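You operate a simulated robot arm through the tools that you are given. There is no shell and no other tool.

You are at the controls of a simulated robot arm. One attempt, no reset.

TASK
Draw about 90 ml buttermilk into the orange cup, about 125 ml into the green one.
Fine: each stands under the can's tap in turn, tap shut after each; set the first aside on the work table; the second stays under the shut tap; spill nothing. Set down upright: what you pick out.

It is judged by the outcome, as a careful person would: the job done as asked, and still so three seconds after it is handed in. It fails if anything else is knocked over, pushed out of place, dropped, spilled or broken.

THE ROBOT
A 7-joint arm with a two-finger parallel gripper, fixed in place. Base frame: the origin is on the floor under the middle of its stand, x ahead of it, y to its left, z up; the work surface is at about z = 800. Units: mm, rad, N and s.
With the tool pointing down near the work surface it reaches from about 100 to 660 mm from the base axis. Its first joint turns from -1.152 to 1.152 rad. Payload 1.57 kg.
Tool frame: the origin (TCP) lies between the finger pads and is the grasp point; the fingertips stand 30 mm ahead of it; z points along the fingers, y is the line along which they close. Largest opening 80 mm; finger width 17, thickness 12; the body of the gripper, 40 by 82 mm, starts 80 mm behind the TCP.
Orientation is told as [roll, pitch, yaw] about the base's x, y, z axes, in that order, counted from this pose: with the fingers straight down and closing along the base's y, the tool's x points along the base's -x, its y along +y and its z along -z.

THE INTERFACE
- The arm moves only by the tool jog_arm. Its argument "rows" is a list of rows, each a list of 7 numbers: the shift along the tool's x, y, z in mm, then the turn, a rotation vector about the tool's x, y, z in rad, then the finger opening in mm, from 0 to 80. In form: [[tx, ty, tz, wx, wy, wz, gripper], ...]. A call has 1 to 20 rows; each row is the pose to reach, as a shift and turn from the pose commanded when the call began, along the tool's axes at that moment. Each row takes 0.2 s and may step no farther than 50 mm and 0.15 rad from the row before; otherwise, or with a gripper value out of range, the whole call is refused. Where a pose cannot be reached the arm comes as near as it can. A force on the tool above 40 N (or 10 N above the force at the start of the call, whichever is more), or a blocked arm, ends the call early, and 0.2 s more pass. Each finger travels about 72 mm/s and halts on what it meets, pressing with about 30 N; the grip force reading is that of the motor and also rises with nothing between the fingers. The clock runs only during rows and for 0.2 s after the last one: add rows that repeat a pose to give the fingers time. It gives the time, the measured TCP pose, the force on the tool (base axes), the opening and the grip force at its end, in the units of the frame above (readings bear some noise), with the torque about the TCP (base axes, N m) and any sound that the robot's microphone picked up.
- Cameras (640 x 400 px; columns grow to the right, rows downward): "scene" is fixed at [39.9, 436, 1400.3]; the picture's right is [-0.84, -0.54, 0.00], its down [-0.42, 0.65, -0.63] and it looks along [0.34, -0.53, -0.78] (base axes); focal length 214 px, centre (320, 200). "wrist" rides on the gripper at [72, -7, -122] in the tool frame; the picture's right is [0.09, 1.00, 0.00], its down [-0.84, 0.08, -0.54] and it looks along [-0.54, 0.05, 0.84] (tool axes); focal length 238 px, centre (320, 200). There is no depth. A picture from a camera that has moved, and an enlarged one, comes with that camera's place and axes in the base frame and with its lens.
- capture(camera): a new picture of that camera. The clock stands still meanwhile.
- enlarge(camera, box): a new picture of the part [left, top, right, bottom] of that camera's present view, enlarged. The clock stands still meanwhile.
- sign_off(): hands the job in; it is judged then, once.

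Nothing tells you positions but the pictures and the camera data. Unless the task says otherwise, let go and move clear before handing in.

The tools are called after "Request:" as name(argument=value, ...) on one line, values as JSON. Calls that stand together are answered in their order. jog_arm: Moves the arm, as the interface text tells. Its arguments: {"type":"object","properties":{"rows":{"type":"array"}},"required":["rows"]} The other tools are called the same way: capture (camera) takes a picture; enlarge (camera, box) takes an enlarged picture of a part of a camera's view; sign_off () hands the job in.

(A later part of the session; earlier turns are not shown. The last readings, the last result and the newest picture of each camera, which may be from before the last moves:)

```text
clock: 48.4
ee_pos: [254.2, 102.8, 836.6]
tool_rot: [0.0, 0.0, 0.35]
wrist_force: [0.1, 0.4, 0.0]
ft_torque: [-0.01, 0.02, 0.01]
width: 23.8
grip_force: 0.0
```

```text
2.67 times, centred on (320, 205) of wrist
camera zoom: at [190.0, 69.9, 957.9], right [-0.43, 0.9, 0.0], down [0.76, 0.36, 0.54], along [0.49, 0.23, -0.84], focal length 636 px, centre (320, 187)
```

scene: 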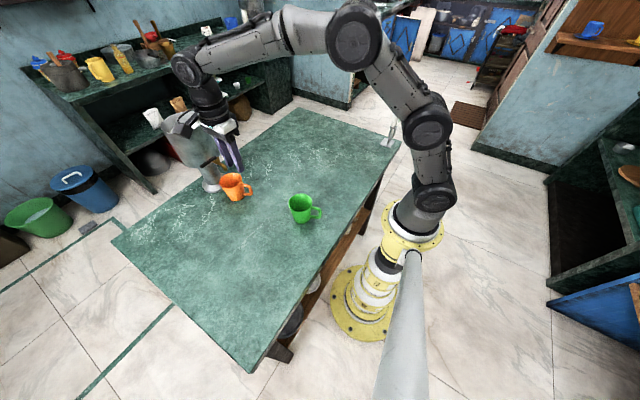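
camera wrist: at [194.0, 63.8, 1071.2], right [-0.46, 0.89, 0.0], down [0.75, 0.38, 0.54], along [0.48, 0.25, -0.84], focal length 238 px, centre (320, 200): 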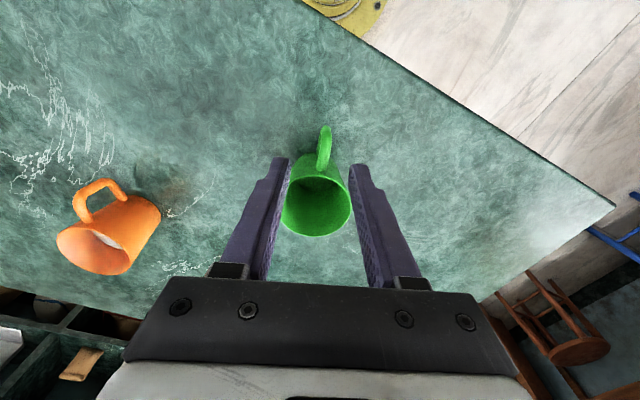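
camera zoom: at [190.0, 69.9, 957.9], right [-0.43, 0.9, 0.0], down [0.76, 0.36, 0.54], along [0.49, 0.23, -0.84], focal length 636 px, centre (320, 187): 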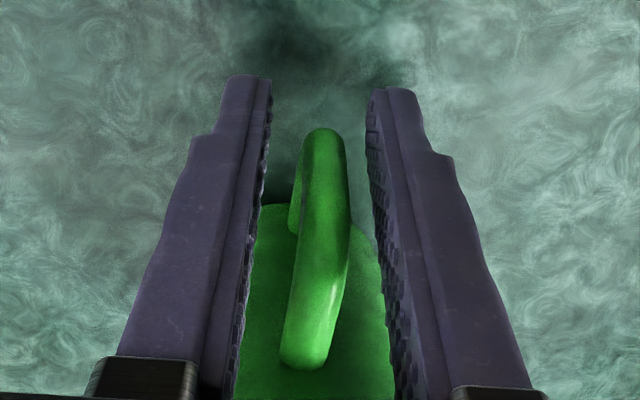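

Centred now. I close on the handle and lift 5 mm as a test.

Request:
jog_arm(rows=[[0, 0, 0, 0, 0, 0, 16], [0, 0, 0, 0, 0, 0, 8], [0, 0, 0, 0, 0, 0, 0], [0, 0, 0, 0, 0, 0, 0], [0, 0, 0, 0, 0, 0, 0], [0, 0, 0, 0, 0, 0, 0]])

Request:
enlarge(camera="scene", box=[280, 185, 340, 235])

Request:
jog_arm(rows=[[0, 0, -1, 0, 0, 0, 0], [0, 0, -2, 0, 0, 0, 0], [0, 0, -3, 0, 0, 0, 0], [0, 0, -4, 0, 0, 0, 0], [0, 0, -6, 0, 0, 0, 0], [0, 0, -8, 0, 0, 0, 0]])

Request:
enlarge(camera="scene", box=[280, 185, 340, 235])

```text
clock: 49.8
ee_pos: [254.6, 101.2, 836.8]
tool_rot: [-0.001, 0.001, 0.35]
wrist_force: [-0.5, 0.6, -0.6]
ft_torque: [-0.03, 0.01, 0.03]
width: 9.1
grip_force: 27.8
```

```text
8.00 times, centred on (310, 210) of scene
camera zoom: at [39.9, 436.0, 1400.3], right [-0.84, -0.54, 0.0], down [-0.42, 0.65, -0.63], along [0.34, -0.53, -0.78], focal length 1716 px, centre (400, 120)
```

zoom: 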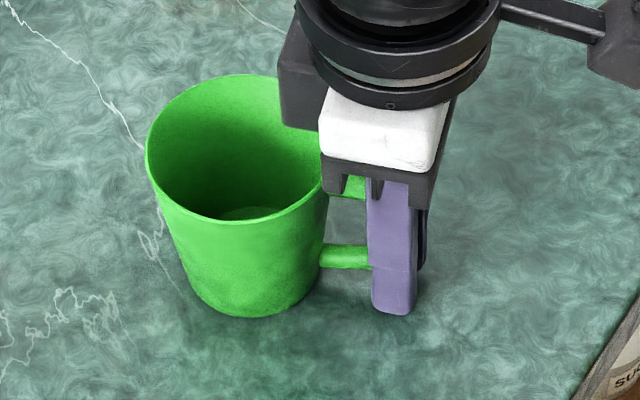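

```text
clock: 51.2
ee_pos: [255.0, 102.1, 844.8]
tool_rot: [0.001, 0.0, 0.35]
wrist_force: [-0.2, -0.4, -0.6]
ft_torque: [0.02, 0.01, 0.03]
width: 9.0
grip_force: 27.4
```

```text
8.00 times, centred on (310, 210) of scene
camera zoom: at [39.9, 436.0, 1400.3], right [-0.84, -0.54, 0.0], down [-0.42, 0.65, -0.63], along [0.34, -0.53, -0.78], focal length 1716 px, centre (400, 120)
```

zoom: 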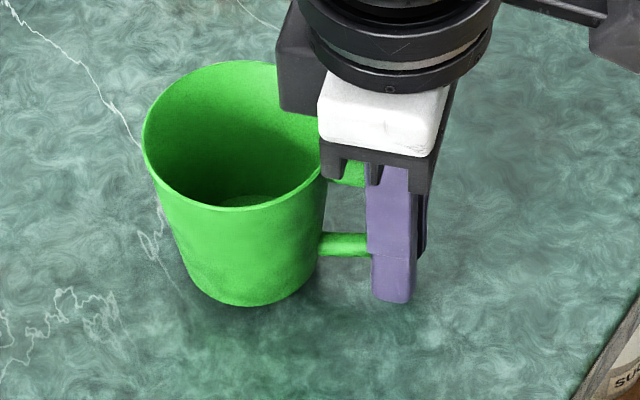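

The green cup is held and lifted cleanly. I take a few readings of its empty weight for comparison with the orange one.

Request:
jog_arm(rows=[[0, 0, -2, 0, 0, 0, 0], [0, 0, -3, 0, 0, 0, 0]])

Request:
jog_arm(rows=[[0, 0, 0, 0, 0, 0, 0]])

Request:
jog_arm(rows=[[0, 0, 0, 0, 0, 0, 0]])

Request:
jog_arm(rows=[[0, 0, 0, 0, 0, 0, 0]])

Request:
jog_arm(rows=[[0, 0, 0, 0, 0, 0, 0]])

Request:
jog_arm(rows=[[0, 0, 0, 0, 0, 0, 0]])

Request:
jog_arm(rows=[[0, 0, 0, 0, 0, 0, 0]])

Request:
jog_arm(rows=[[0, 0, 0, 0, 0, 0, 0]])

Request:
jog_arm(rows=[[0, 0, 0, 0, 0, 0, 0]])

```text
clock: 51.8
ee_pos: [254.6, 102.2, 848.6]
tool_rot: [-0.001, -0.001, 0.351]
wrist_force: [0.2, 0.6, -1.0]
ft_torque: [0.0, 0.0, 0.03]
width: 9.3
grip_force: 27.6
```

```text
clock: 52.2
ee_pos: [255.6, 102.3, 847.8]
tool_rot: [0.001, 0.0, 0.351]
wrist_force: [0.7, 0.9, -0.1]
ft_torque: [-0.03, 0.03, 0.01]
width: 9.1
grip_force: 27.3
```

```text
clock: 52.6
ee_pos: [255.5, 100.7, 847.3]
tool_rot: [0.001, -0.001, 0.351]
wrist_force: [0.3, 0.2, -0.4]
ft_torque: [0.02, 0.03, -0.02]
width: 9.5
grip_force: 27.8
```

```text
clock: 53.0
ee_pos: [254.8, 101.8, 848.7]
tool_rot: [-0.001, 0.0, 0.353]
wrist_force: [0.5, -0.5, -0.3]
ft_torque: [-0.02, 0.03, -0.01]
width: 9.1
grip_force: 27.4
```

```text
clock: 53.4
ee_pos: [255.7, 102.6, 847.8]
tool_rot: [0.0, -0.001, 0.352]
wrist_force: [1.0, 0.6, 0.3]
ft_torque: [-0.01, -0.01, 0.01]
width: 9.2
grip_force: 27.7
```

```text
clock: 53.8
ee_pos: [253.3, 102.3, 848.1]
tool_rot: [0.0, 0.001, 0.351]
wrist_force: [0.6, -0.2, -0.3]
ft_torque: [-0.01, 0.06, 0.0]
width: 9.2
grip_force: 27.9
```

```text
clock: 54.2
ee_pos: [255.7, 101.9, 847.7]
tool_rot: [0.0, -0.002, 0.352]
wrist_force: [0.9, 0.1, 0.3]
ft_torque: [-0.03, 0.03, 0.01]
width: 9.2
grip_force: 27.2
```

```text
clock: 54.6
ee_pos: [254.9, 102.4, 847.6]
tool_rot: [0.001, -0.001, 0.351]
wrist_force: [0.2, -0.4, -0.5]
ft_torque: [0.0, 0.03, 0.01]
width: 9.3
grip_force: 27.2
```

```text
clock: 55.0
ee_pos: [255.2, 101.9, 848.5]
tool_rot: [-0.001, -0.001, 0.351]
wrist_force: [0.8, -0.3, -0.5]
ft_torque: [-0.02, 0.02, -0.02]
width: 9.4
grip_force: 28.6
```

The empty green cup weighs about 0.4 N, so the orange one holds about 0.95 N of buttermilk, which is close to 90 ml. Next I carry the green cup toward the tap, stopping short to check.

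Request:
jog_arm(rows=[[-6, -1, 0, 0, 0, 0, 0], [-22, -4, 0, 0, 0, 0, 0], [-44, -8, 0, 0, 0, 0, 0], [-66, -12, 0, 0, 0, 0, 0], [-88, -16, 0, 0, 0, 0, 0], [-110, -20, 0, 0, 0, 0, 0], [-132, -24, 0, 0, 0, 0, 0], [-154, -28, 0, 0, 0, 0, 0], [-176, -32, 0, 0, 0, 0, 0], [-196, -35, 0, 0, 0, 0, 0], [-206, -36, 0, 0, 0, 0, 0], [-210, -37, 0, 0, 0, 0, 0], [-210, -37, 0, 0, 0, 0, 0]])

Request:
capture(camera="wrist")

Request:
enlarge(camera="scene", box=[190, 120, 290, 210])

```text
clock: 57.8
ee_pos: [464.3, 140.0, 847.1]
tool_rot: [-0.001, 0.0, 0.35]
wrist_force: [0.7, 0.1, -0.6]
ft_torque: [0.0, 0.02, -0.03]
width: 9.1
grip_force: 27.9
```

```text
taken
camera wrist: at [399.8, 107.4, 969.2], right [-0.43, 0.9, 0.0], down [0.76, 0.36, 0.54], along [0.49, 0.23, -0.84], focal length 238 px, centre (320, 200)
```

wrist: 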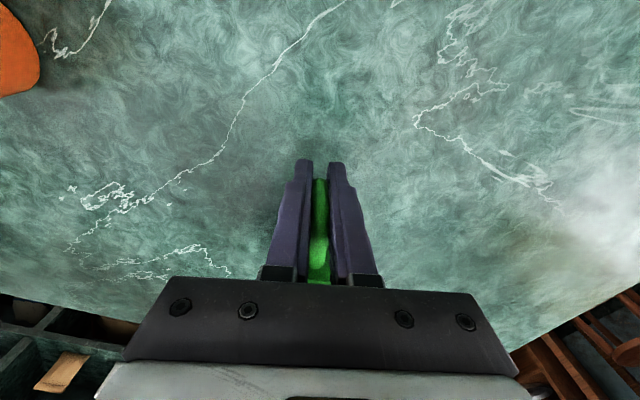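

```text
4.44 times, centred on (240, 165) of scene
camera zoom: at [39.9, 436.0, 1400.3], right [-0.84, -0.54, 0.0], down [-0.42, 0.65, -0.63], along [0.34, -0.53, -0.78], focal length 953 px, centre (676, 356)
```

zoom: 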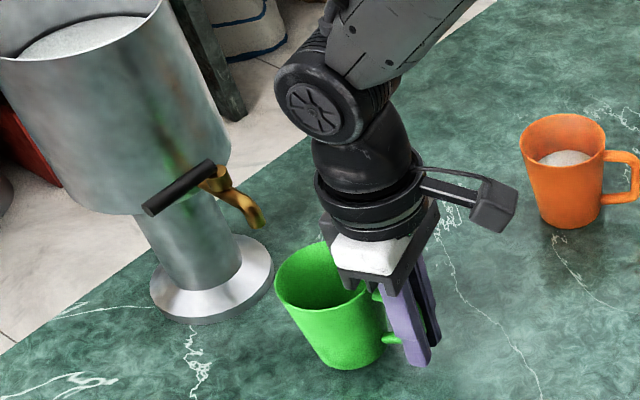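

The green cup is 47 mm short of its place, all clear. I finish the approach slowly under the spout, still 11 mm above the table.

Request:
jog_arm(rows=[[-5, -0.8, 0, 0, 0, 0, 0], [-14, -2.4, 0, 0, 0, 0, 0], [-23, -4, 0, 0, 0, 0, 0], [-32, -5.6, 0, 0, 0, 0, 0], [-40, -7, 0, 0, 0, 0, 0], [-45, -8, 0, 0, 0, 0, 0], [-47.2, -8.3, 0, 0, 0, 0, 0], [-47.2, -8.3, 0, 0, 0, 0, 0]])

Request:
enlarge(camera="scene", box=[200, 120, 280, 210])

Request:
enlarge(camera="scene", box=[210, 145, 255, 200])

```text
clock: 59.6
ee_pos: [512.1, 147.4, 847.3]
tool_rot: [-0.001, -0.001, 0.35]
wrist_force: [-0.6, -0.8, 0.1]
ft_torque: [0.02, 0.02, -0.02]
width: 9.3
grip_force: 27.6
```

```text
4.44 times, centred on (240, 165) of scene
camera zoom: at [39.9, 436.0, 1400.3], right [-0.84, -0.54, 0.0], down [-0.42, 0.65, -0.63], along [0.34, -0.53, -0.78], focal length 953 px, centre (676, 356)
```

zoom: 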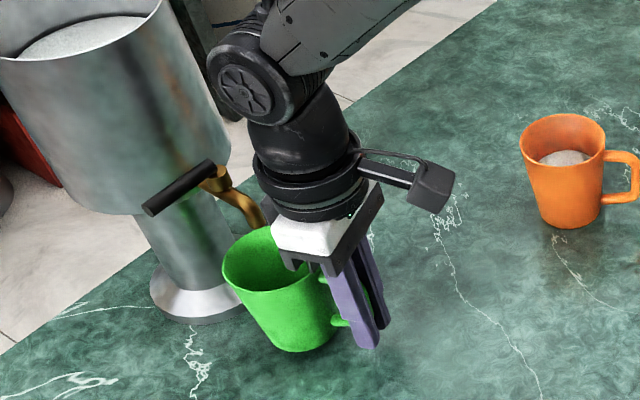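

```text
7.27 times, centred on (232, 172) of scene
camera zoom: at [39.9, 436.0, 1400.3], right [-0.84, -0.54, 0.0], down [-0.42, 0.65, -0.63], along [0.34, -0.53, -0.78], focal length 1560 px, centre (956, 400)
```

zoom: 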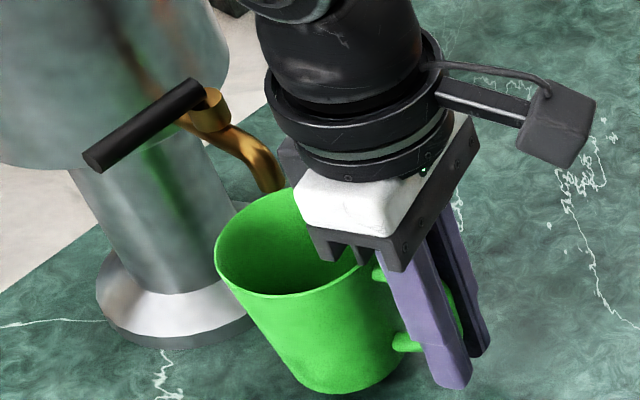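

The cup is under the spout, perhaps 2–3 mm far of centre. I nudge it back slightly while setting it down.

Request:
jog_arm(rows=[[2.2, -0.3, 1, 0, 0, 0, 0], [2.2, -0.3, 4, 0, 0, 0, 0], [2.2, -0.3, 7, 0, 0, 0, 0], [2.2, -0.3, 9, 0, 0, 0, 0], [2.2, -0.3, 10.3, 0, 0, 0, 0], [2.2, -0.3, 11, 0, 0, 0, 0], [2.2, -0.3, 11, 0, 0, 0, 0]])

Request:
enlarge(camera="scene", box=[210, 145, 255, 200])

```text
clock: 61.2
ee_pos: [510.2, 146.1, 835.9]
tool_rot: [0.001, 0.002, 0.35]
wrist_force: [-0.1, 0.0, -0.7]
ft_torque: [-0.02, -0.01, 0.0]
width: 9.0
grip_force: 27.8
```

```text
7.27 times, centred on (232, 172) of scene
camera zoom: at [39.9, 436.0, 1400.3], right [-0.84, -0.54, 0.0], down [-0.42, 0.65, -0.63], along [0.34, -0.53, -0.78], focal length 1560 px, centre (956, 400)
```

zoom: 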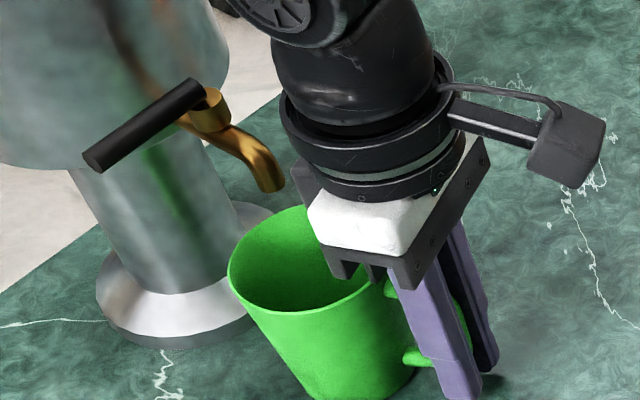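

The cup appears down on the table, centred under the spout. I release the handle and rise straight up.

Request:
jog_arm(rows=[[0, 0, 0.4, 0, 0, 0, 0], [0, 0, 0.4, 0, 0, 0, 13], [0, 0, 0.4, 0, 0, 0, 20], [0, 0, 0.4, 0, 0, 0, 28], [0, 0, 0.4, 0, 0, 0, 28]])

Request:
jog_arm(rows=[[0, 0, -10, 0, 0, 0, 28], [0, 0, -35, 0, 0, 0, 28], [5, 0, -65, 0, 0, 0, 28], [15, 0, -100, 0, 0, 0, 28], [30, 0, -135, 0, 0, 0, 28], [45, 0, -170, 0, 0, 0, 30], [45, 0, -190, 0, 0, 0, 30], [45, 0, -190, 0, 0, 0, 30]])

Request:
capture(camera="wrist")

Request:
enlarge(camera="scene", box=[200, 145, 260, 205])

```text
clock: 62.4
ee_pos: [508.5, 145.7, 836.4]
tool_rot: [-0.001, 0.0, 0.352]
wrist_force: [0.9, 0.3, 0.5]
ft_torque: [-0.04, 0.04, -0.01]
width: 28.1
grip_force: 0.0
```

```text
clock: 64.2
ee_pos: [466.8, 131.4, 1026.1]
tool_rot: [-0.001, 0.0, 0.35]
wrist_force: [1.3, -0.2, -0.4]
ft_torque: [0.04, 0.0, 0.03]
width: 30.1
grip_force: 0.0
```

```text
taken
camera wrist: at [402.2, 99.4, 1148.0], right [-0.43, 0.9, 0.0], down [0.76, 0.36, 0.54], along [0.49, 0.23, -0.84], focal length 238 px, centre (320, 200)
```

wrist: 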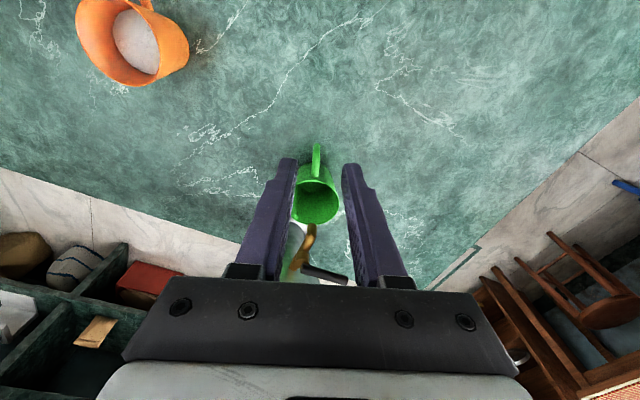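

```text
6.67 times, centred on (230, 175) of scene
camera zoom: at [39.9, 436.0, 1400.3], right [-0.84, -0.54, 0.0], down [-0.42, 0.65, -0.63], along [0.34, -0.53, -0.78], focal length 1430 px, centre (920, 367)
```

zoom: 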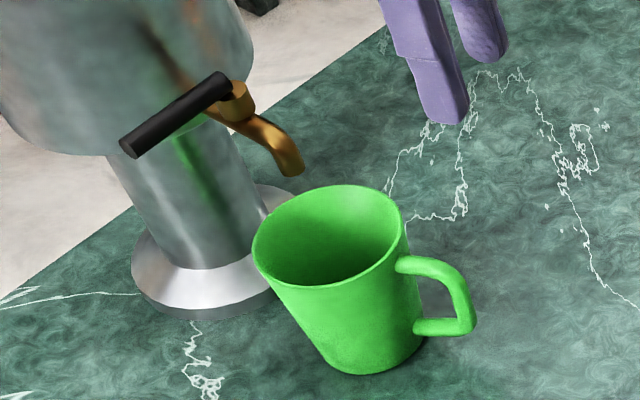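

The green cup stands upright just where the orange one stood, under the spout. I turn the hand again for the lever.

Request:
jog_arm(rows=[[-12, 28, -2, 0, 0, 0.1372, 30], [-23.5, 55.3, -4, 0, 0, 0.2744, 30], [-23.5, 55.3, -4, 0, 0, 0.4116, 30], [-23.5, 55.3, -4, 0, 0, 0.5488, 30], [-23.5, 55.3, -4, 0, 0, 0.686, 30], [-23.5, 55.3, -4, 0, 0, 0.8232, 30], [-23.5, 55.3, -4, 0, 0, 0.9604, 30], [-23.5, 55.3, -4, 0, 0, 1.0976, 30], [-23.5, 55.3, -4, 0, 0, 1.2348, 30], [-23.5, 55.3, -4, 0, 0, 1.372, 30], [-23.5, 55.3, -4, 0, 0, 1.5092, 30], [-23.5, 55.3, -4, 0, 0, 1.6464, 30], [-23.5, 55.3, -4, 0, 0, 1.7836, 30], [-23.5, 55.3, -4, 0, 0, 1.9208, 30], [-23.5, 55.3, -4, 0, 0, 1.9208, 30]])

Request:
capture(camera="wrist")

Request:
enlarge(camera="wrist", box=[340, 90, 520, 210])

```text
clock: 67.4
ee_pos: [469.9, 191.0, 1030.9]
tool_rot: [-0.001, 0.0, -1.572]
wrist_force: [-1.0, -0.2, -0.9]
ft_torque: [-0.02, 0.05, -0.02]
width: 30.0
grip_force: 0.0
```

```text
taken
camera wrist: at [464.7, 262.0, 1152.1], right [1.0, 0.09, 0.0], down [0.08, -0.84, 0.54], along [0.05, -0.54, -0.84], focal length 238 px, centre (320, 200)
```

wrist: 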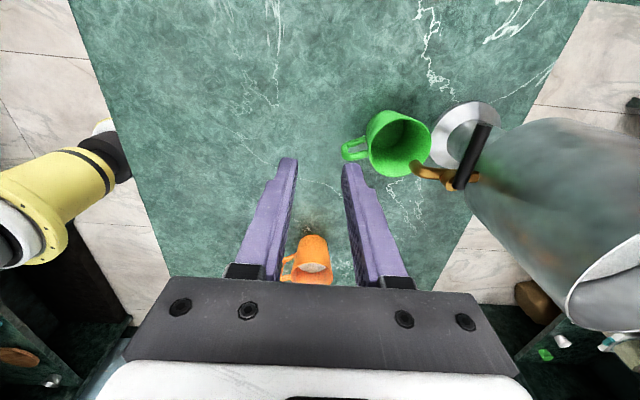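

```text
3.33 times, centred on (430, 150) of wrist
camera zoom: at [464.7, 262.0, 1152.1], right [1.0, 0.09, 0.0], down [0.08, -0.84, 0.54], along [0.05, -0.54, -0.84], focal length 794 px, centre (-47, 367)
```

zoom: 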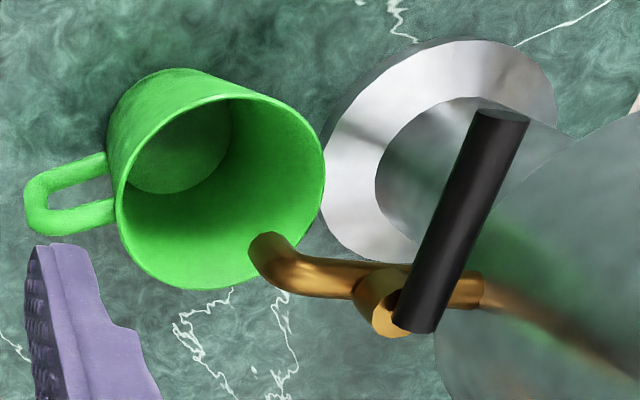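

The view matches the earlier one: green cup under the spout, lever back at its closed angle. I move above the lever and lower the open fingers around it as before.

Request:
jog_arm(rows=[[7, 35, -4, -0.07, 0, 0, 30], [14, 75, -5, -0.14, 0, 0, 30], [21, 105, -5, -0.2, 0, 0, 30], [21, 120.4, -5, -0.2, 0, 0, 30], [21, 120.4, -5, -0.2, 0, 0, 30]])

Request:
jog_arm(rows=[[0, -3, 15, 0, 0, 0, 30], [0, -6, 30, 0, 0, 0, 30], [0, -9.5, 47, 0, 0, 0, 30], [0, -9.5, 47, 0, 0, 0, 30]])

Request:
enlarge(camera="wrist", box=[220, 90, 420, 240])

Request:
enlarge(camera="scene", box=[220, 168, 250, 202])

```text
clock: 68.6
ee_pos: [589.8, 212.3, 1034.4]
tool_rot: [0.201, 0.003, -1.57]
wrist_force: [0.1, -0.4, 0.1]
ft_torque: [0.02, 0.03, 0.0]
width: 29.8
grip_force: 0.1
```

```text
clock: 69.6
ee_pos: [590.3, 212.6, 988.2]
tool_rot: [0.2, -0.001, -1.57]
wrist_force: [-0.1, 0.5, -0.1]
ft_torque: [0.02, 0.0, 0.02]
width: 30.0
grip_force: 0.0
```

```text
2.67 times, centred on (320, 165) of wrist
camera zoom: at [560.4, 283.0, 1105.4], right [0.98, 0.09, 0.2], down [-0.03, -0.84, 0.55], along [0.22, -0.54, -0.81], focal length 636 px, centre (320, 293)
```

zoom: 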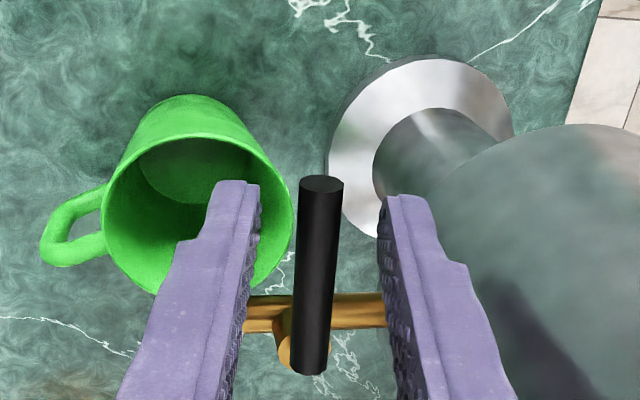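

```text
11.76 times, centred on (235, 185) of scene
camera zoom: at [39.9, 436.0, 1400.3], right [-0.84, -0.54, 0.0], down [-0.42, 0.65, -0.63], along [0.34, -0.53, -0.78], focal length 2523 px, centre (1320, 376)
```

zoom: 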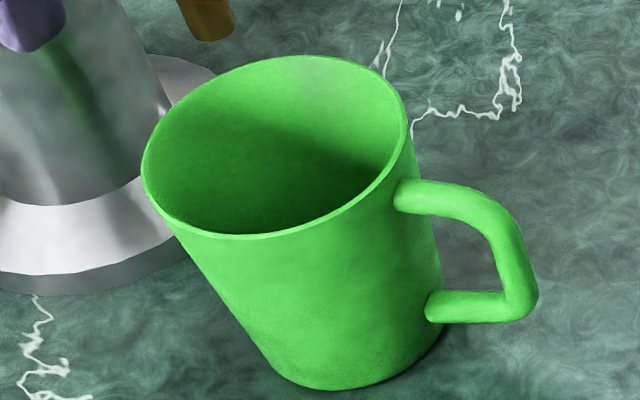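

All as before. I open the tap to the same small angle and hold for a little over a second, then check.

Request:
jog_arm(rows=[[-0.2, -7, -1.4, 0, 0, 0, 30], [-1.2, -12.1, -2.5, 0, 0.015, -0.0735, 30], [-2.2, -15.2, -3.08, 0, 0.03, -0.147, 30], [-3.7, -18.1, -3.68, 0, 0.045, -0.22, 30], [-5.1, -21.1, -4.28, 0, 0.06, -0.294, 30], [-5.1, -21.1, -4.28, 0, 0.06, -0.294, 30], [-5.1, -21.1, -4.28, 0, 0.06, -0.294, 30], [-5.1, -21.1, -4.28, 0, 0.06, -0.294, 30], [-5.1, -21.1, -4.28, 0, 0.06, -0.294, 30]])

Request:
enlarge(camera="wrist", box=[220, 90, 420, 240])

Request:
enlarge(camera="wrist", box=[235, 110, 325, 185])

Request:
enlarge(camera="scene", box=[220, 168, 250, 202])

```text
clock: 71.6
ee_pos: [569.3, 206.9, 988.4]
tool_rot: [0.2, 0.002, -1.27]
wrist_force: [-0.1, -0.5, -0.1]
ft_torque: [0.0, 0.02, 0.01]
width: 29.9
grip_force: 0.1
```

```text
2.67 times, centred on (320, 165) of wrist
camera zoom: at [519.1, 265.8, 1105.2], right [0.9, 0.38, 0.2], down [0.22, -0.81, 0.55], along [0.37, -0.45, -0.81], focal length 636 px, centre (320, 293)
```

zoom: 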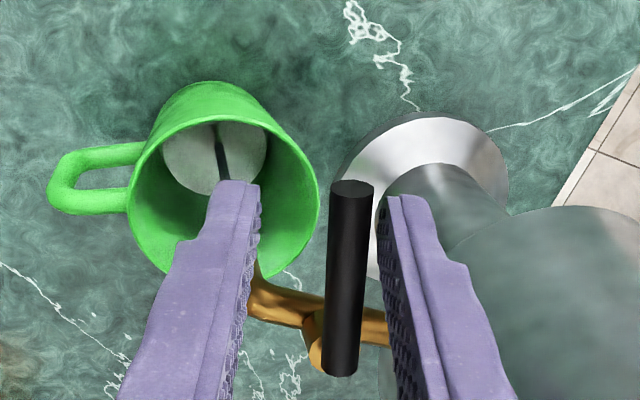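

```text
5.33 times, centred on (280, 148) of wrist
camera zoom: at [519.1, 265.8, 1105.2], right [0.9, 0.38, 0.2], down [0.22, -0.81, 0.55], along [0.37, -0.45, -0.81], focal length 1271 px, centre (533, 480)
```

zoom: 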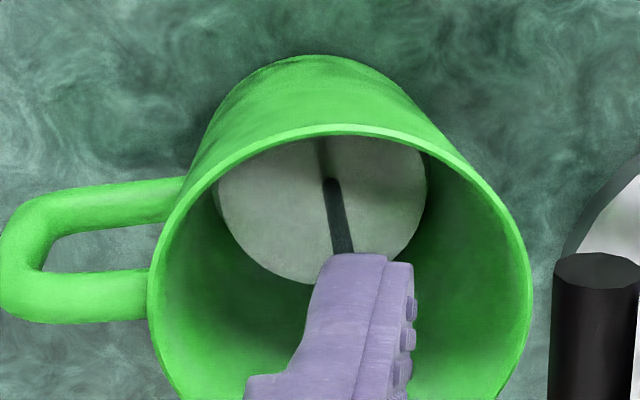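

```text
11.76 times, centred on (235, 185) of scene
camera zoom: at [39.9, 436.0, 1400.3], right [-0.84, -0.54, 0.0], down [-0.42, 0.65, -0.63], along [0.34, -0.53, -0.78], focal length 2523 px, centre (1320, 376)
```

zoom: 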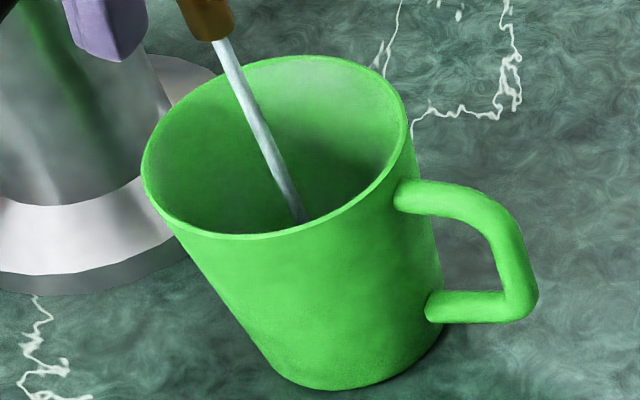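

The stream runs into the green cup and the level matches about 17–18 ml, as it did for the orange cup at this point. I hold for two more seconds.

Request:
jog_arm(rows=[[0, 0, 0, 0, 0, 0, 30], [0, 0, 0, 0, 0, 0, 30], [0, 0, 0, 0, 0, 0, 30], [0, 0, 0, 0, 0, 0, 30], [0, 0, 0, 0, 0, 0, 30], [0, 0, 0, 0, 0, 0, 30], [0, 0, 0, 0, 0, 0, 30], [0, 0, 0, 0, 0, 0, 30], [0, 0, 0, 0, 0, 0, 30]])

Request:
enlarge(camera="wrist", box=[235, 110, 325, 185])

Request:
enlarge(camera="scene", box=[220, 168, 250, 202])

```text
clock: 73.6
ee_pos: [568.3, 206.7, 987.1]
tool_rot: [0.201, 0.002, -1.27]
wrist_force: [0.3, 0.3, -0.1]
ft_torque: [0.0, -0.01, -0.01]
width: 29.6
grip_force: 0.0
```

```text
5.33 times, centred on (280, 148) of wrist
camera zoom: at [519.1, 265.8, 1105.3], right [0.91, 0.38, 0.2], down [0.22, -0.81, 0.55], along [0.37, -0.45, -0.81], focal length 1271 px, centre (533, 480)
```

zoom: 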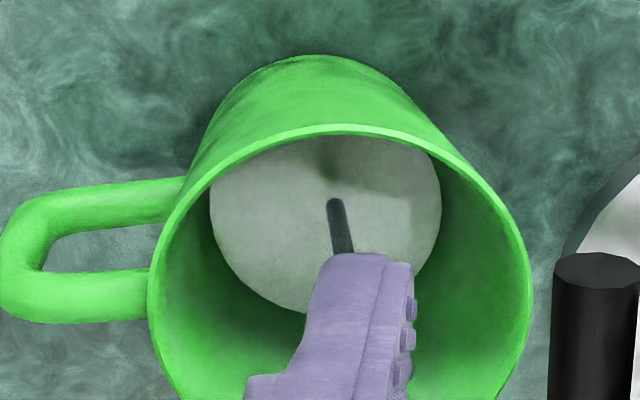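

```text
11.76 times, centred on (235, 185) of scene
camera zoom: at [39.9, 436.0, 1400.3], right [-0.84, -0.54, 0.0], down [-0.42, 0.65, -0.63], along [0.34, -0.53, -0.78], focal length 2523 px, centre (1320, 376)
```

zoom: 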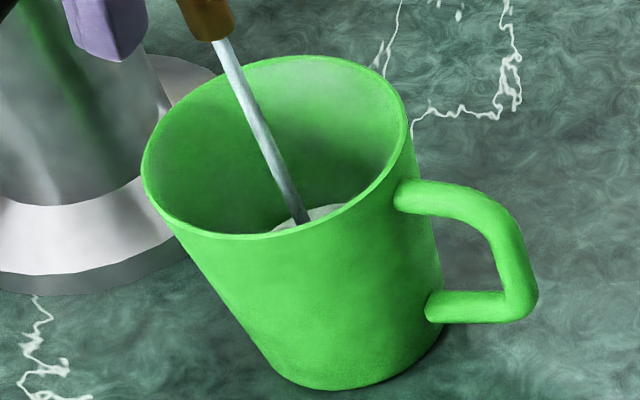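

The level is at about 40 ml, and the flow is slower this time, about 12 ml/s. I hold for three more seconds and check again.

Request:
jog_arm(rows=[[0, 0, 0, 0, 0, 0, 30], [0, 0, 0, 0, 0, 0, 30], [0, 0, 0, 0, 0, 0, 30], [0, 0, 0, 0, 0, 0, 30], [0, 0, 0, 0, 0, 0, 30], [0, 0, 0, 0, 0, 0, 30], [0, 0, 0, 0, 0, 0, 30], [0, 0, 0, 0, 0, 0, 30], [0, 0, 0, 0, 0, 0, 30], [0, 0, 0, 0, 0, 0, 30], [0, 0, 0, 0, 0, 0, 30], [0, 0, 0, 0, 0, 0, 30]])

Request:
enlarge(camera="wrist", box=[235, 110, 325, 185])

Request:
enlarge(camera="scene", box=[220, 168, 250, 202])

```text
clock: 76.2
ee_pos: [569.4, 207.4, 987.2]
tool_rot: [0.202, 0.002, -1.27]
wrist_force: [0.1, 0.3, -0.8]
ft_torque: [0.01, -0.03, -0.02]
width: 29.9
grip_force: 0.2
```

```text
5.33 times, centred on (280, 148) of wrist
camera zoom: at [519.1, 265.8, 1105.3], right [0.91, 0.38, 0.2], down [0.22, -0.81, 0.55], along [0.37, -0.45, -0.81], focal length 1271 px, centre (533, 480)
```

zoom: 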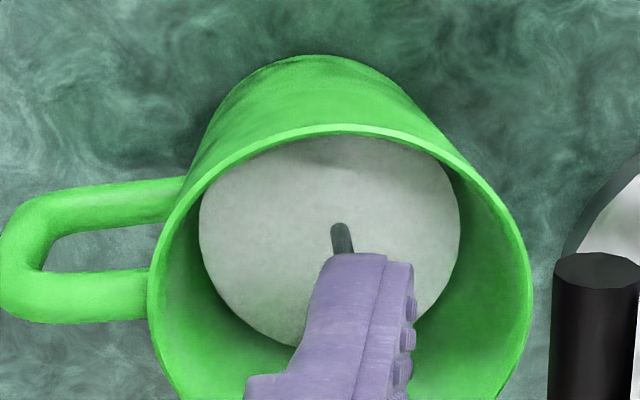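

```text
11.76 times, centred on (235, 185) of scene
camera zoom: at [39.9, 436.0, 1400.3], right [-0.84, -0.54, 0.0], down [-0.42, 0.65, -0.63], along [0.34, -0.53, -0.78], focal length 2523 px, centre (1320, 376)
```

zoom: 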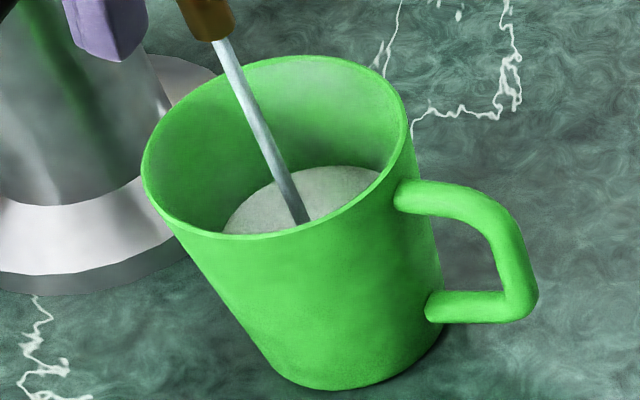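

The level corresponds to about 79 ml now, rising at about 15 ml/s. I let it run 1.6 s more and then close, aiming a little short of 125 ml so I can top up precisely.

Request:
jog_arm(rows=[[0, 0, 0, 0, 0, 0, 30], [0, 0, 0, 0, 0, 0, 30], [0, 0, 0, 0, 0, 0, 30], [0, 0, 0, 0, 0, 0, 30], [0, 0, 0, 0, 0, 0, 30], [0, 0, 0, 0, 0, 0, 30], [0, 0, 0, 0, 0, 0, 30], [0, 0, 0, 0, 0, 0, 30], [0, 16, 3.3, 0, 0, 0, 30], [0, 16, 3.3, 0, 0, 0, 30], [0, 16, 3.3, 0, 0, 0, 30], [0, 16, 3.3, 0, 0, 0, 30]])

Request:
enlarge(camera="wrist", box=[220, 90, 420, 240])

Request:
enlarge(camera="scene", box=[220, 168, 250, 202])

Request:
enlarge(camera="scene", box=[200, 140, 260, 205])

```text
clock: 78.8
ee_pos: [585.2, 212.0, 987.6]
tool_rot: [0.201, 0.001, -1.27]
wrist_force: [0.1, 0.4, -0.4]
ft_torque: [0.0, 0.02, -0.02]
width: 29.6
grip_force: 0.1
```

```text
2.67 times, centred on (320, 165) of wrist
camera zoom: at [534.9, 271.0, 1105.6], right [0.91, 0.38, 0.2], down [0.22, -0.81, 0.55], along [0.37, -0.45, -0.81], focal length 636 px, centre (320, 293)
```

zoom: 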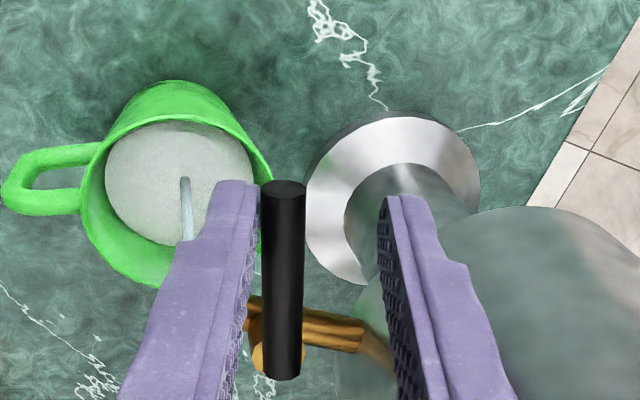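

```text
11.76 times, centred on (235, 185) of scene
camera zoom: at [39.9, 436.0, 1400.3], right [-0.84, -0.54, 0.0], down [-0.42, 0.65, -0.63], along [0.34, -0.53, -0.78], focal length 2523 px, centre (1320, 376)
```

zoom: 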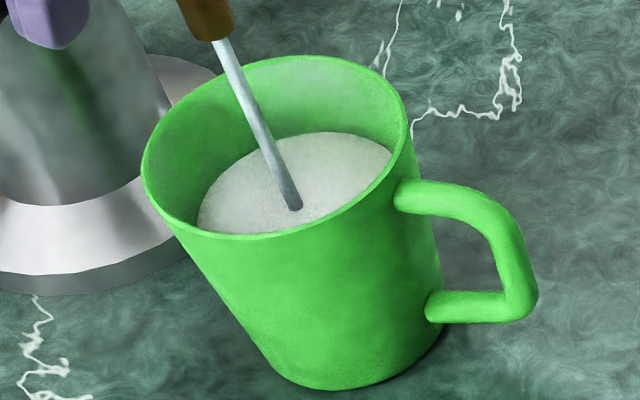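

```text
6.15 times, centred on (230, 172) of scene
camera zoom: at [39.9, 436.0, 1400.3], right [-0.84, -0.54, 0.0], down [-0.42, 0.65, -0.63], along [0.34, -0.53, -0.78], focal length 1320 px, centre (874, 369)
```

zoom: 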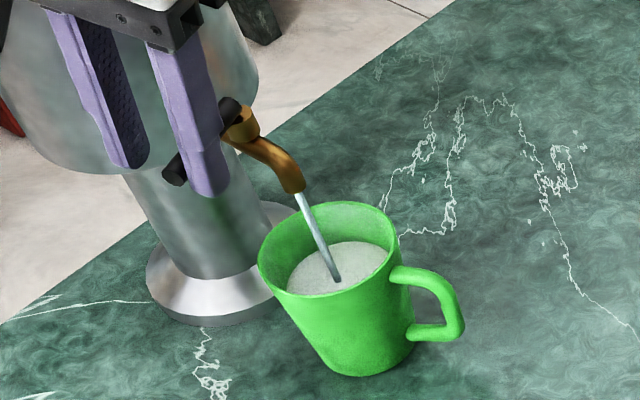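

The lever stayed open this time — it does not spring back, so it must be pushed shut. The cup is near 119 ml, so I now push the lever closed at once with the other finger.

Request:
jog_arm(rows=[[-1.6, 6.5, 1.3, 0, -0.03, 0.147, 16], [-2.7, 9.4, 1.9, 0, -0.06, 0.294, 16]])

Request:
enlarge(camera="wrist", box=[220, 90, 420, 240])

Request:
enlarge(camera="scene", box=[220, 168, 250, 202])

```text
clock: 79.4
ee_pos: [594.3, 212.0, 987.5]
tool_rot: [0.2, 0.0, -1.572]
wrist_force: [-2.2, -1.5, 0.2]
ft_torque: [-0.02, 0.08, 0.03]
width: 17.3
grip_force: 0.3
```

```text
2.67 times, centred on (320, 165) of wrist
camera zoom: at [564.7, 283.5, 1105.1], right [0.98, 0.09, 0.2], down [-0.03, -0.84, 0.55], along [0.21, -0.54, -0.81], focal length 636 px, centre (320, 293)
```

zoom: 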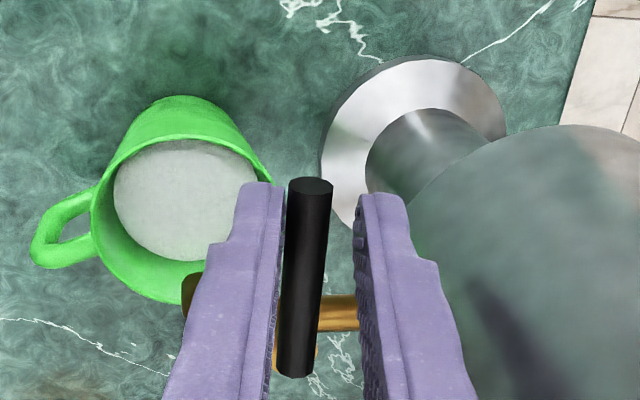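

```text
11.76 times, centred on (235, 185) of scene
camera zoom: at [39.9, 436.0, 1400.3], right [-0.84, -0.54, 0.0], down [-0.42, 0.65, -0.63], along [0.34, -0.53, -0.78], focal length 2523 px, centre (1320, 376)
```

zoom: 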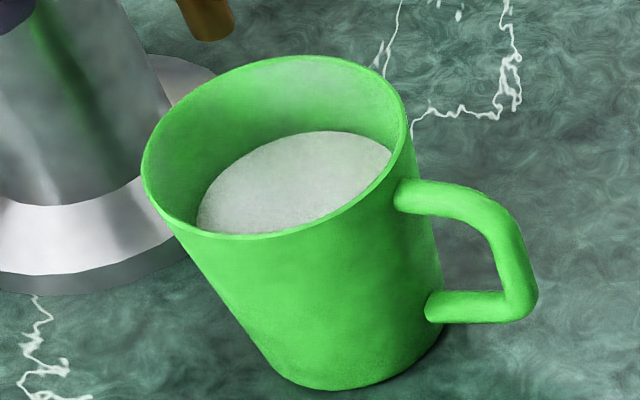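

The stream has stopped and the lever is back at its closed stop. I check the level carefully before deciding on a small top-up.

Request:
enlarge(camera="wrist", box=[225, 115, 315, 205])

Request:
enlarge(camera="scene", box=[200, 140, 260, 205])

Request:
enlarge(camera="scene", box=[160, 105, 210, 140])

Request:
enlarge(camera="scene", box=[280, 130, 320, 180])

```text
4.44 times, centred on (270, 160) of wrist
camera zoom: at [564.7, 283.5, 1105.1], right [0.98, 0.09, 0.2], down [-0.03, -0.84, 0.55], along [0.21, -0.54, -0.81], focal length 1059 px, centre (542, 378)
```

zoom: 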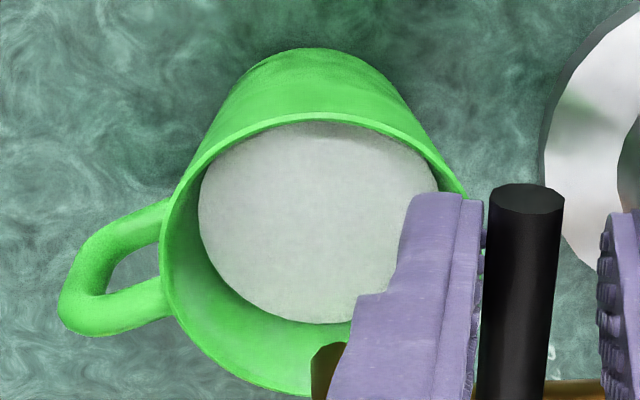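

```text
6.15 times, centred on (230, 172) of scene
camera zoom: at [39.9, 436.0, 1400.3], right [-0.84, -0.54, 0.0], down [-0.42, 0.65, -0.63], along [0.34, -0.53, -0.78], focal length 1320 px, centre (874, 369)
```

zoom: 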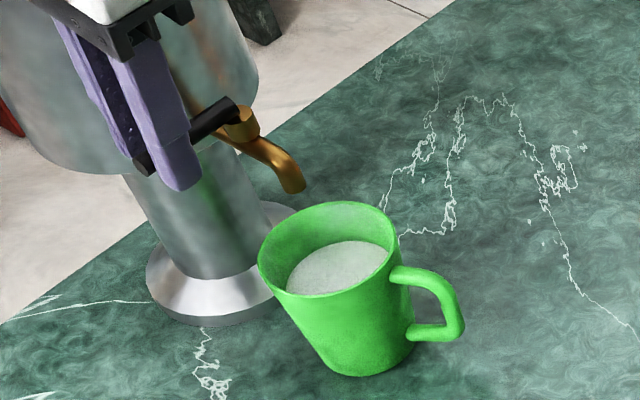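

```text
11.43 times, centred on (185, 122) of scene
camera zoom: at [39.9, 436.0, 1400.3], right [-0.84, -0.54, 0.0], down [-0.42, 0.65, -0.63], along [0.34, -0.53, -0.78], focal length 2451 px, centre (1863, 1086)
```

zoom: 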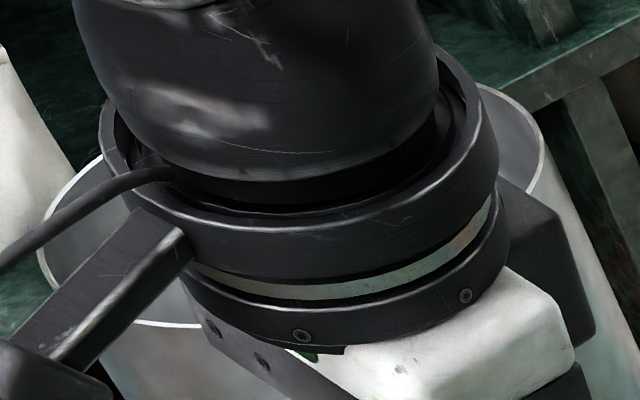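

```text
8.00 times, centred on (300, 155) of scene
camera zoom: at [39.9, 436.0, 1400.3], right [-0.84, -0.54, 0.0], down [-0.42, 0.65, -0.63], along [0.34, -0.53, -0.78], focal length 1716 px, centre (480, 560)
```

zoom: 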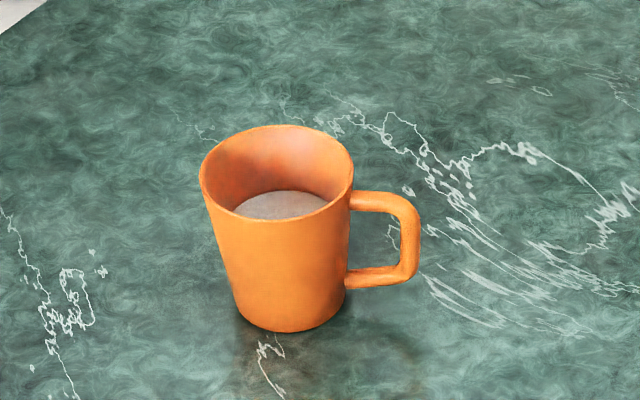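

The green cup holds about 116–119 ml, so a small top-up of about 6 ml is wanted. I narrow the finger gap so the lever cannot swing freely and give it one short, guided open-and-shut pulse.

Request:
jog_arm(rows=[[0, -1.3, -0.27, 0, 0, 0, 13], [-1.0, -8.6, -1.75, 0, 0.027, -0.135, 13], [-2.4, -16, -3.24, 0, 0.0557, -0.274, 13], [-2.4, -16, -3.24, 0, 0.0557, -0.274, 13], [-1.0, -8.6, -1.75, 0, 0.027, -0.135, 13], [0, -1.3, -0.27, 0, 0, 0, 13], [0, -0.8, -0.16, 0, 0, 0, 13]])

Request:
enlarge(camera="wrist", box=[220, 90, 420, 240])

Request:
enlarge(camera="scene", box=[220, 168, 250, 202])

Request:
enlarge(camera="wrist", box=[225, 115, 315, 205])

```text
clock: 81.0
ee_pos: [594.2, 212.5, 987.2]
tool_rot: [0.198, 0.0, -1.572]
wrist_force: [-2.7, -0.9, -0.6]
ft_torque: [-0.03, 0.09, -0.03]
width: 15.8
grip_force: 1.3
```

```text
2.67 times, centred on (320, 165) of wrist
camera zoom: at [564.1, 283.3, 1104.9], right [0.98, 0.09, 0.2], down [-0.03, -0.84, 0.55], along [0.21, -0.54, -0.81], focal length 636 px, centre (320, 293)
```

zoom: 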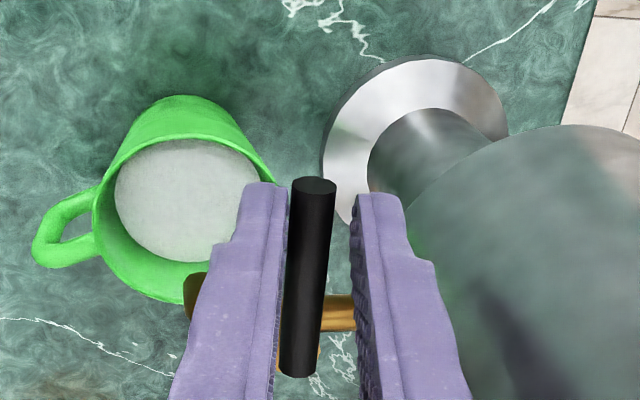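

```text
11.76 times, centred on (235, 185) of scene
camera zoom: at [39.8, 436.0, 1400.3], right [-0.84, -0.54, 0.0], down [-0.42, 0.65, -0.63], along [0.34, -0.53, -0.78], focal length 2523 px, centre (1320, 376)
```

zoom: 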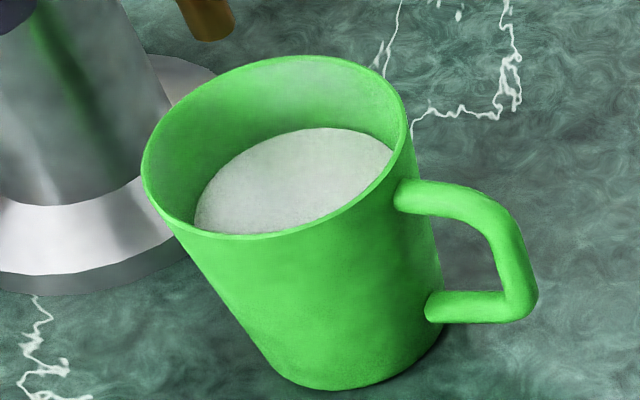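

```text
4.44 times, centred on (270, 160) of wrist
camera zoom: at [564.1, 283.3, 1104.9], right [0.98, 0.09, 0.2], down [-0.03, -0.84, 0.55], along [0.21, -0.54, -0.81], focal length 1059 px, centre (542, 378)
```

zoom: 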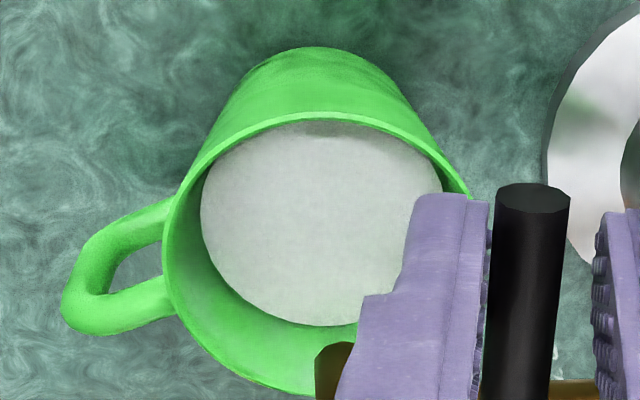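

The pulse added about 3–4 ml, bringing the cup to roughly 121–122 ml. One more identical pulse should bring it to about 125 ml.

Request:
jog_arm(rows=[[0, -0.5, -0.11, 0, 0, 0, 13], [-1.0, -7.8, -1.59, 0, 0.027, -0.135, 13], [-2.4, -15.2, -3.08, 0, 0.0557, -0.274, 13], [-2.4, -15.2, -3.08, 0, 0.0557, -0.274, 13], [-1.0, -7.8, -1.59, 0, 0.027, -0.135, 13], [0, -0.5, -0.11, 0, 0, 0, 13], [0, 0, 0, 0, 0, 0, 13], [0, 0, 0, 0, 0, 0, 13]])

Request:
enlarge(camera="wrist", box=[220, 90, 420, 240])

Request:
enlarge(camera="scene", box=[220, 168, 250, 202])

```text
clock: 82.8
ee_pos: [594.1, 213.2, 988.1]
tool_rot: [0.197, -0.001, -1.571]
wrist_force: [-2.2, -0.9, -1.4]
ft_torque: [0.0, 0.07, -0.05]
width: 15.5
grip_force: 0.9
```

```text
2.67 times, centred on (320, 165) of wrist
camera zoom: at [563.9, 283.3, 1104.7], right [0.98, 0.09, 0.2], down [-0.03, -0.84, 0.55], along [0.21, -0.54, -0.81], focal length 636 px, centre (320, 293)
```

zoom: 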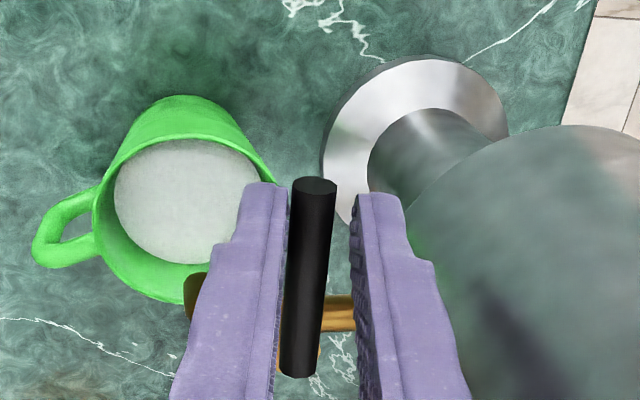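

```text
11.76 times, centred on (235, 185) of scene
camera zoom: at [39.9, 436.0, 1400.3], right [-0.84, -0.54, 0.0], down [-0.42, 0.65, -0.63], along [0.34, -0.53, -0.78], focal length 2523 px, centre (1320, 376)
```

zoom: 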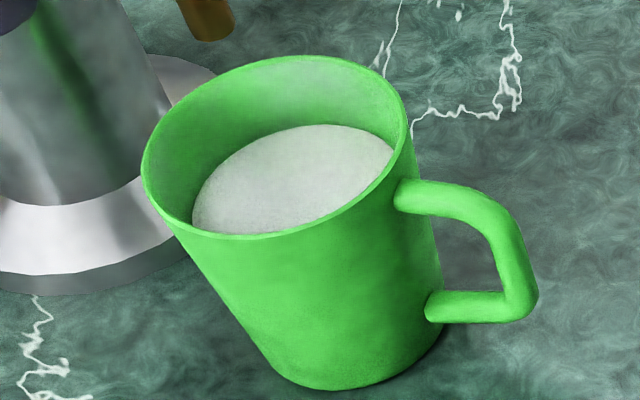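

The level now reads about 125 ml and the lever sits at its closed stop with no stream. I open the fingers away from the lever without touching it, and rise clear.

Request:
jog_arm(rows=[[0, -1.5, -0.3, 0, 0, 0, 18], [0, -3, -0.6, 0, 0, 0, 24], [0, -4, -0.8, 0, 0, 0, 28], [0, -4, -0.8, 0, 0, 0, 28], [0, -0.5, -18, 0, 0, 0, 28], [0, 4, -41, 0, 0, 0, 28], [0, 9.1, -65.5, 0, 0, 0, 28], [0, 9.1, -65.5, 0, 0, 0, 28]])

Request:
enlarge(camera="scene", box=[200, 140, 260, 205])

Request:
enlarge(camera="wrist", box=[220, 90, 420, 240])

```text
clock: 84.6
ee_pos: [590.5, 212.2, 1053.6]
tool_rot: [0.198, 0.0, -1.569]
wrist_force: [-0.4, 1.0, -0.2]
ft_torque: [-0.01, 0.0, 0.05]
width: 27.7
grip_force: 0.0
```

```text
6.15 times, centred on (230, 172) of scene
camera zoom: at [39.9, 436.0, 1400.3], right [-0.84, -0.54, 0.0], down [-0.42, 0.65, -0.63], along [0.34, -0.53, -0.78], focal length 1320 px, centre (874, 369)
```

zoom: 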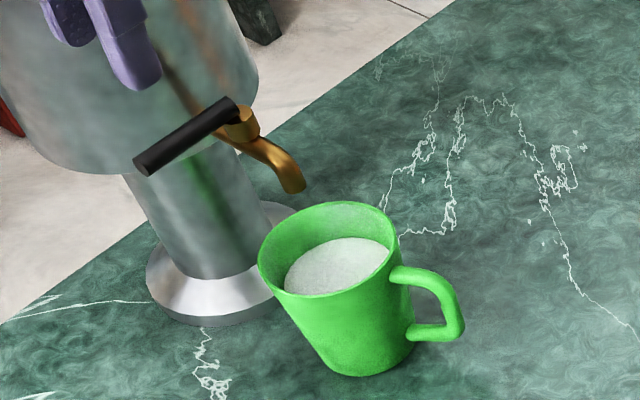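

```text
2.67 times, centred on (320, 165) of wrist
camera zoom: at [559.8, 282.4, 1171.3], right [0.98, 0.09, 0.2], down [-0.03, -0.84, 0.55], along [0.22, -0.54, -0.81], focal length 636 px, centre (320, 293)
```

zoom: 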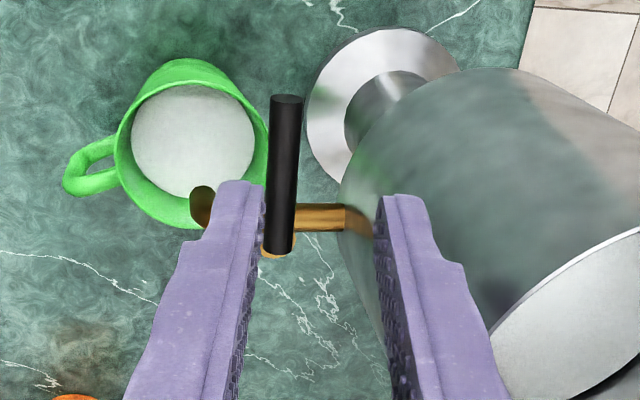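

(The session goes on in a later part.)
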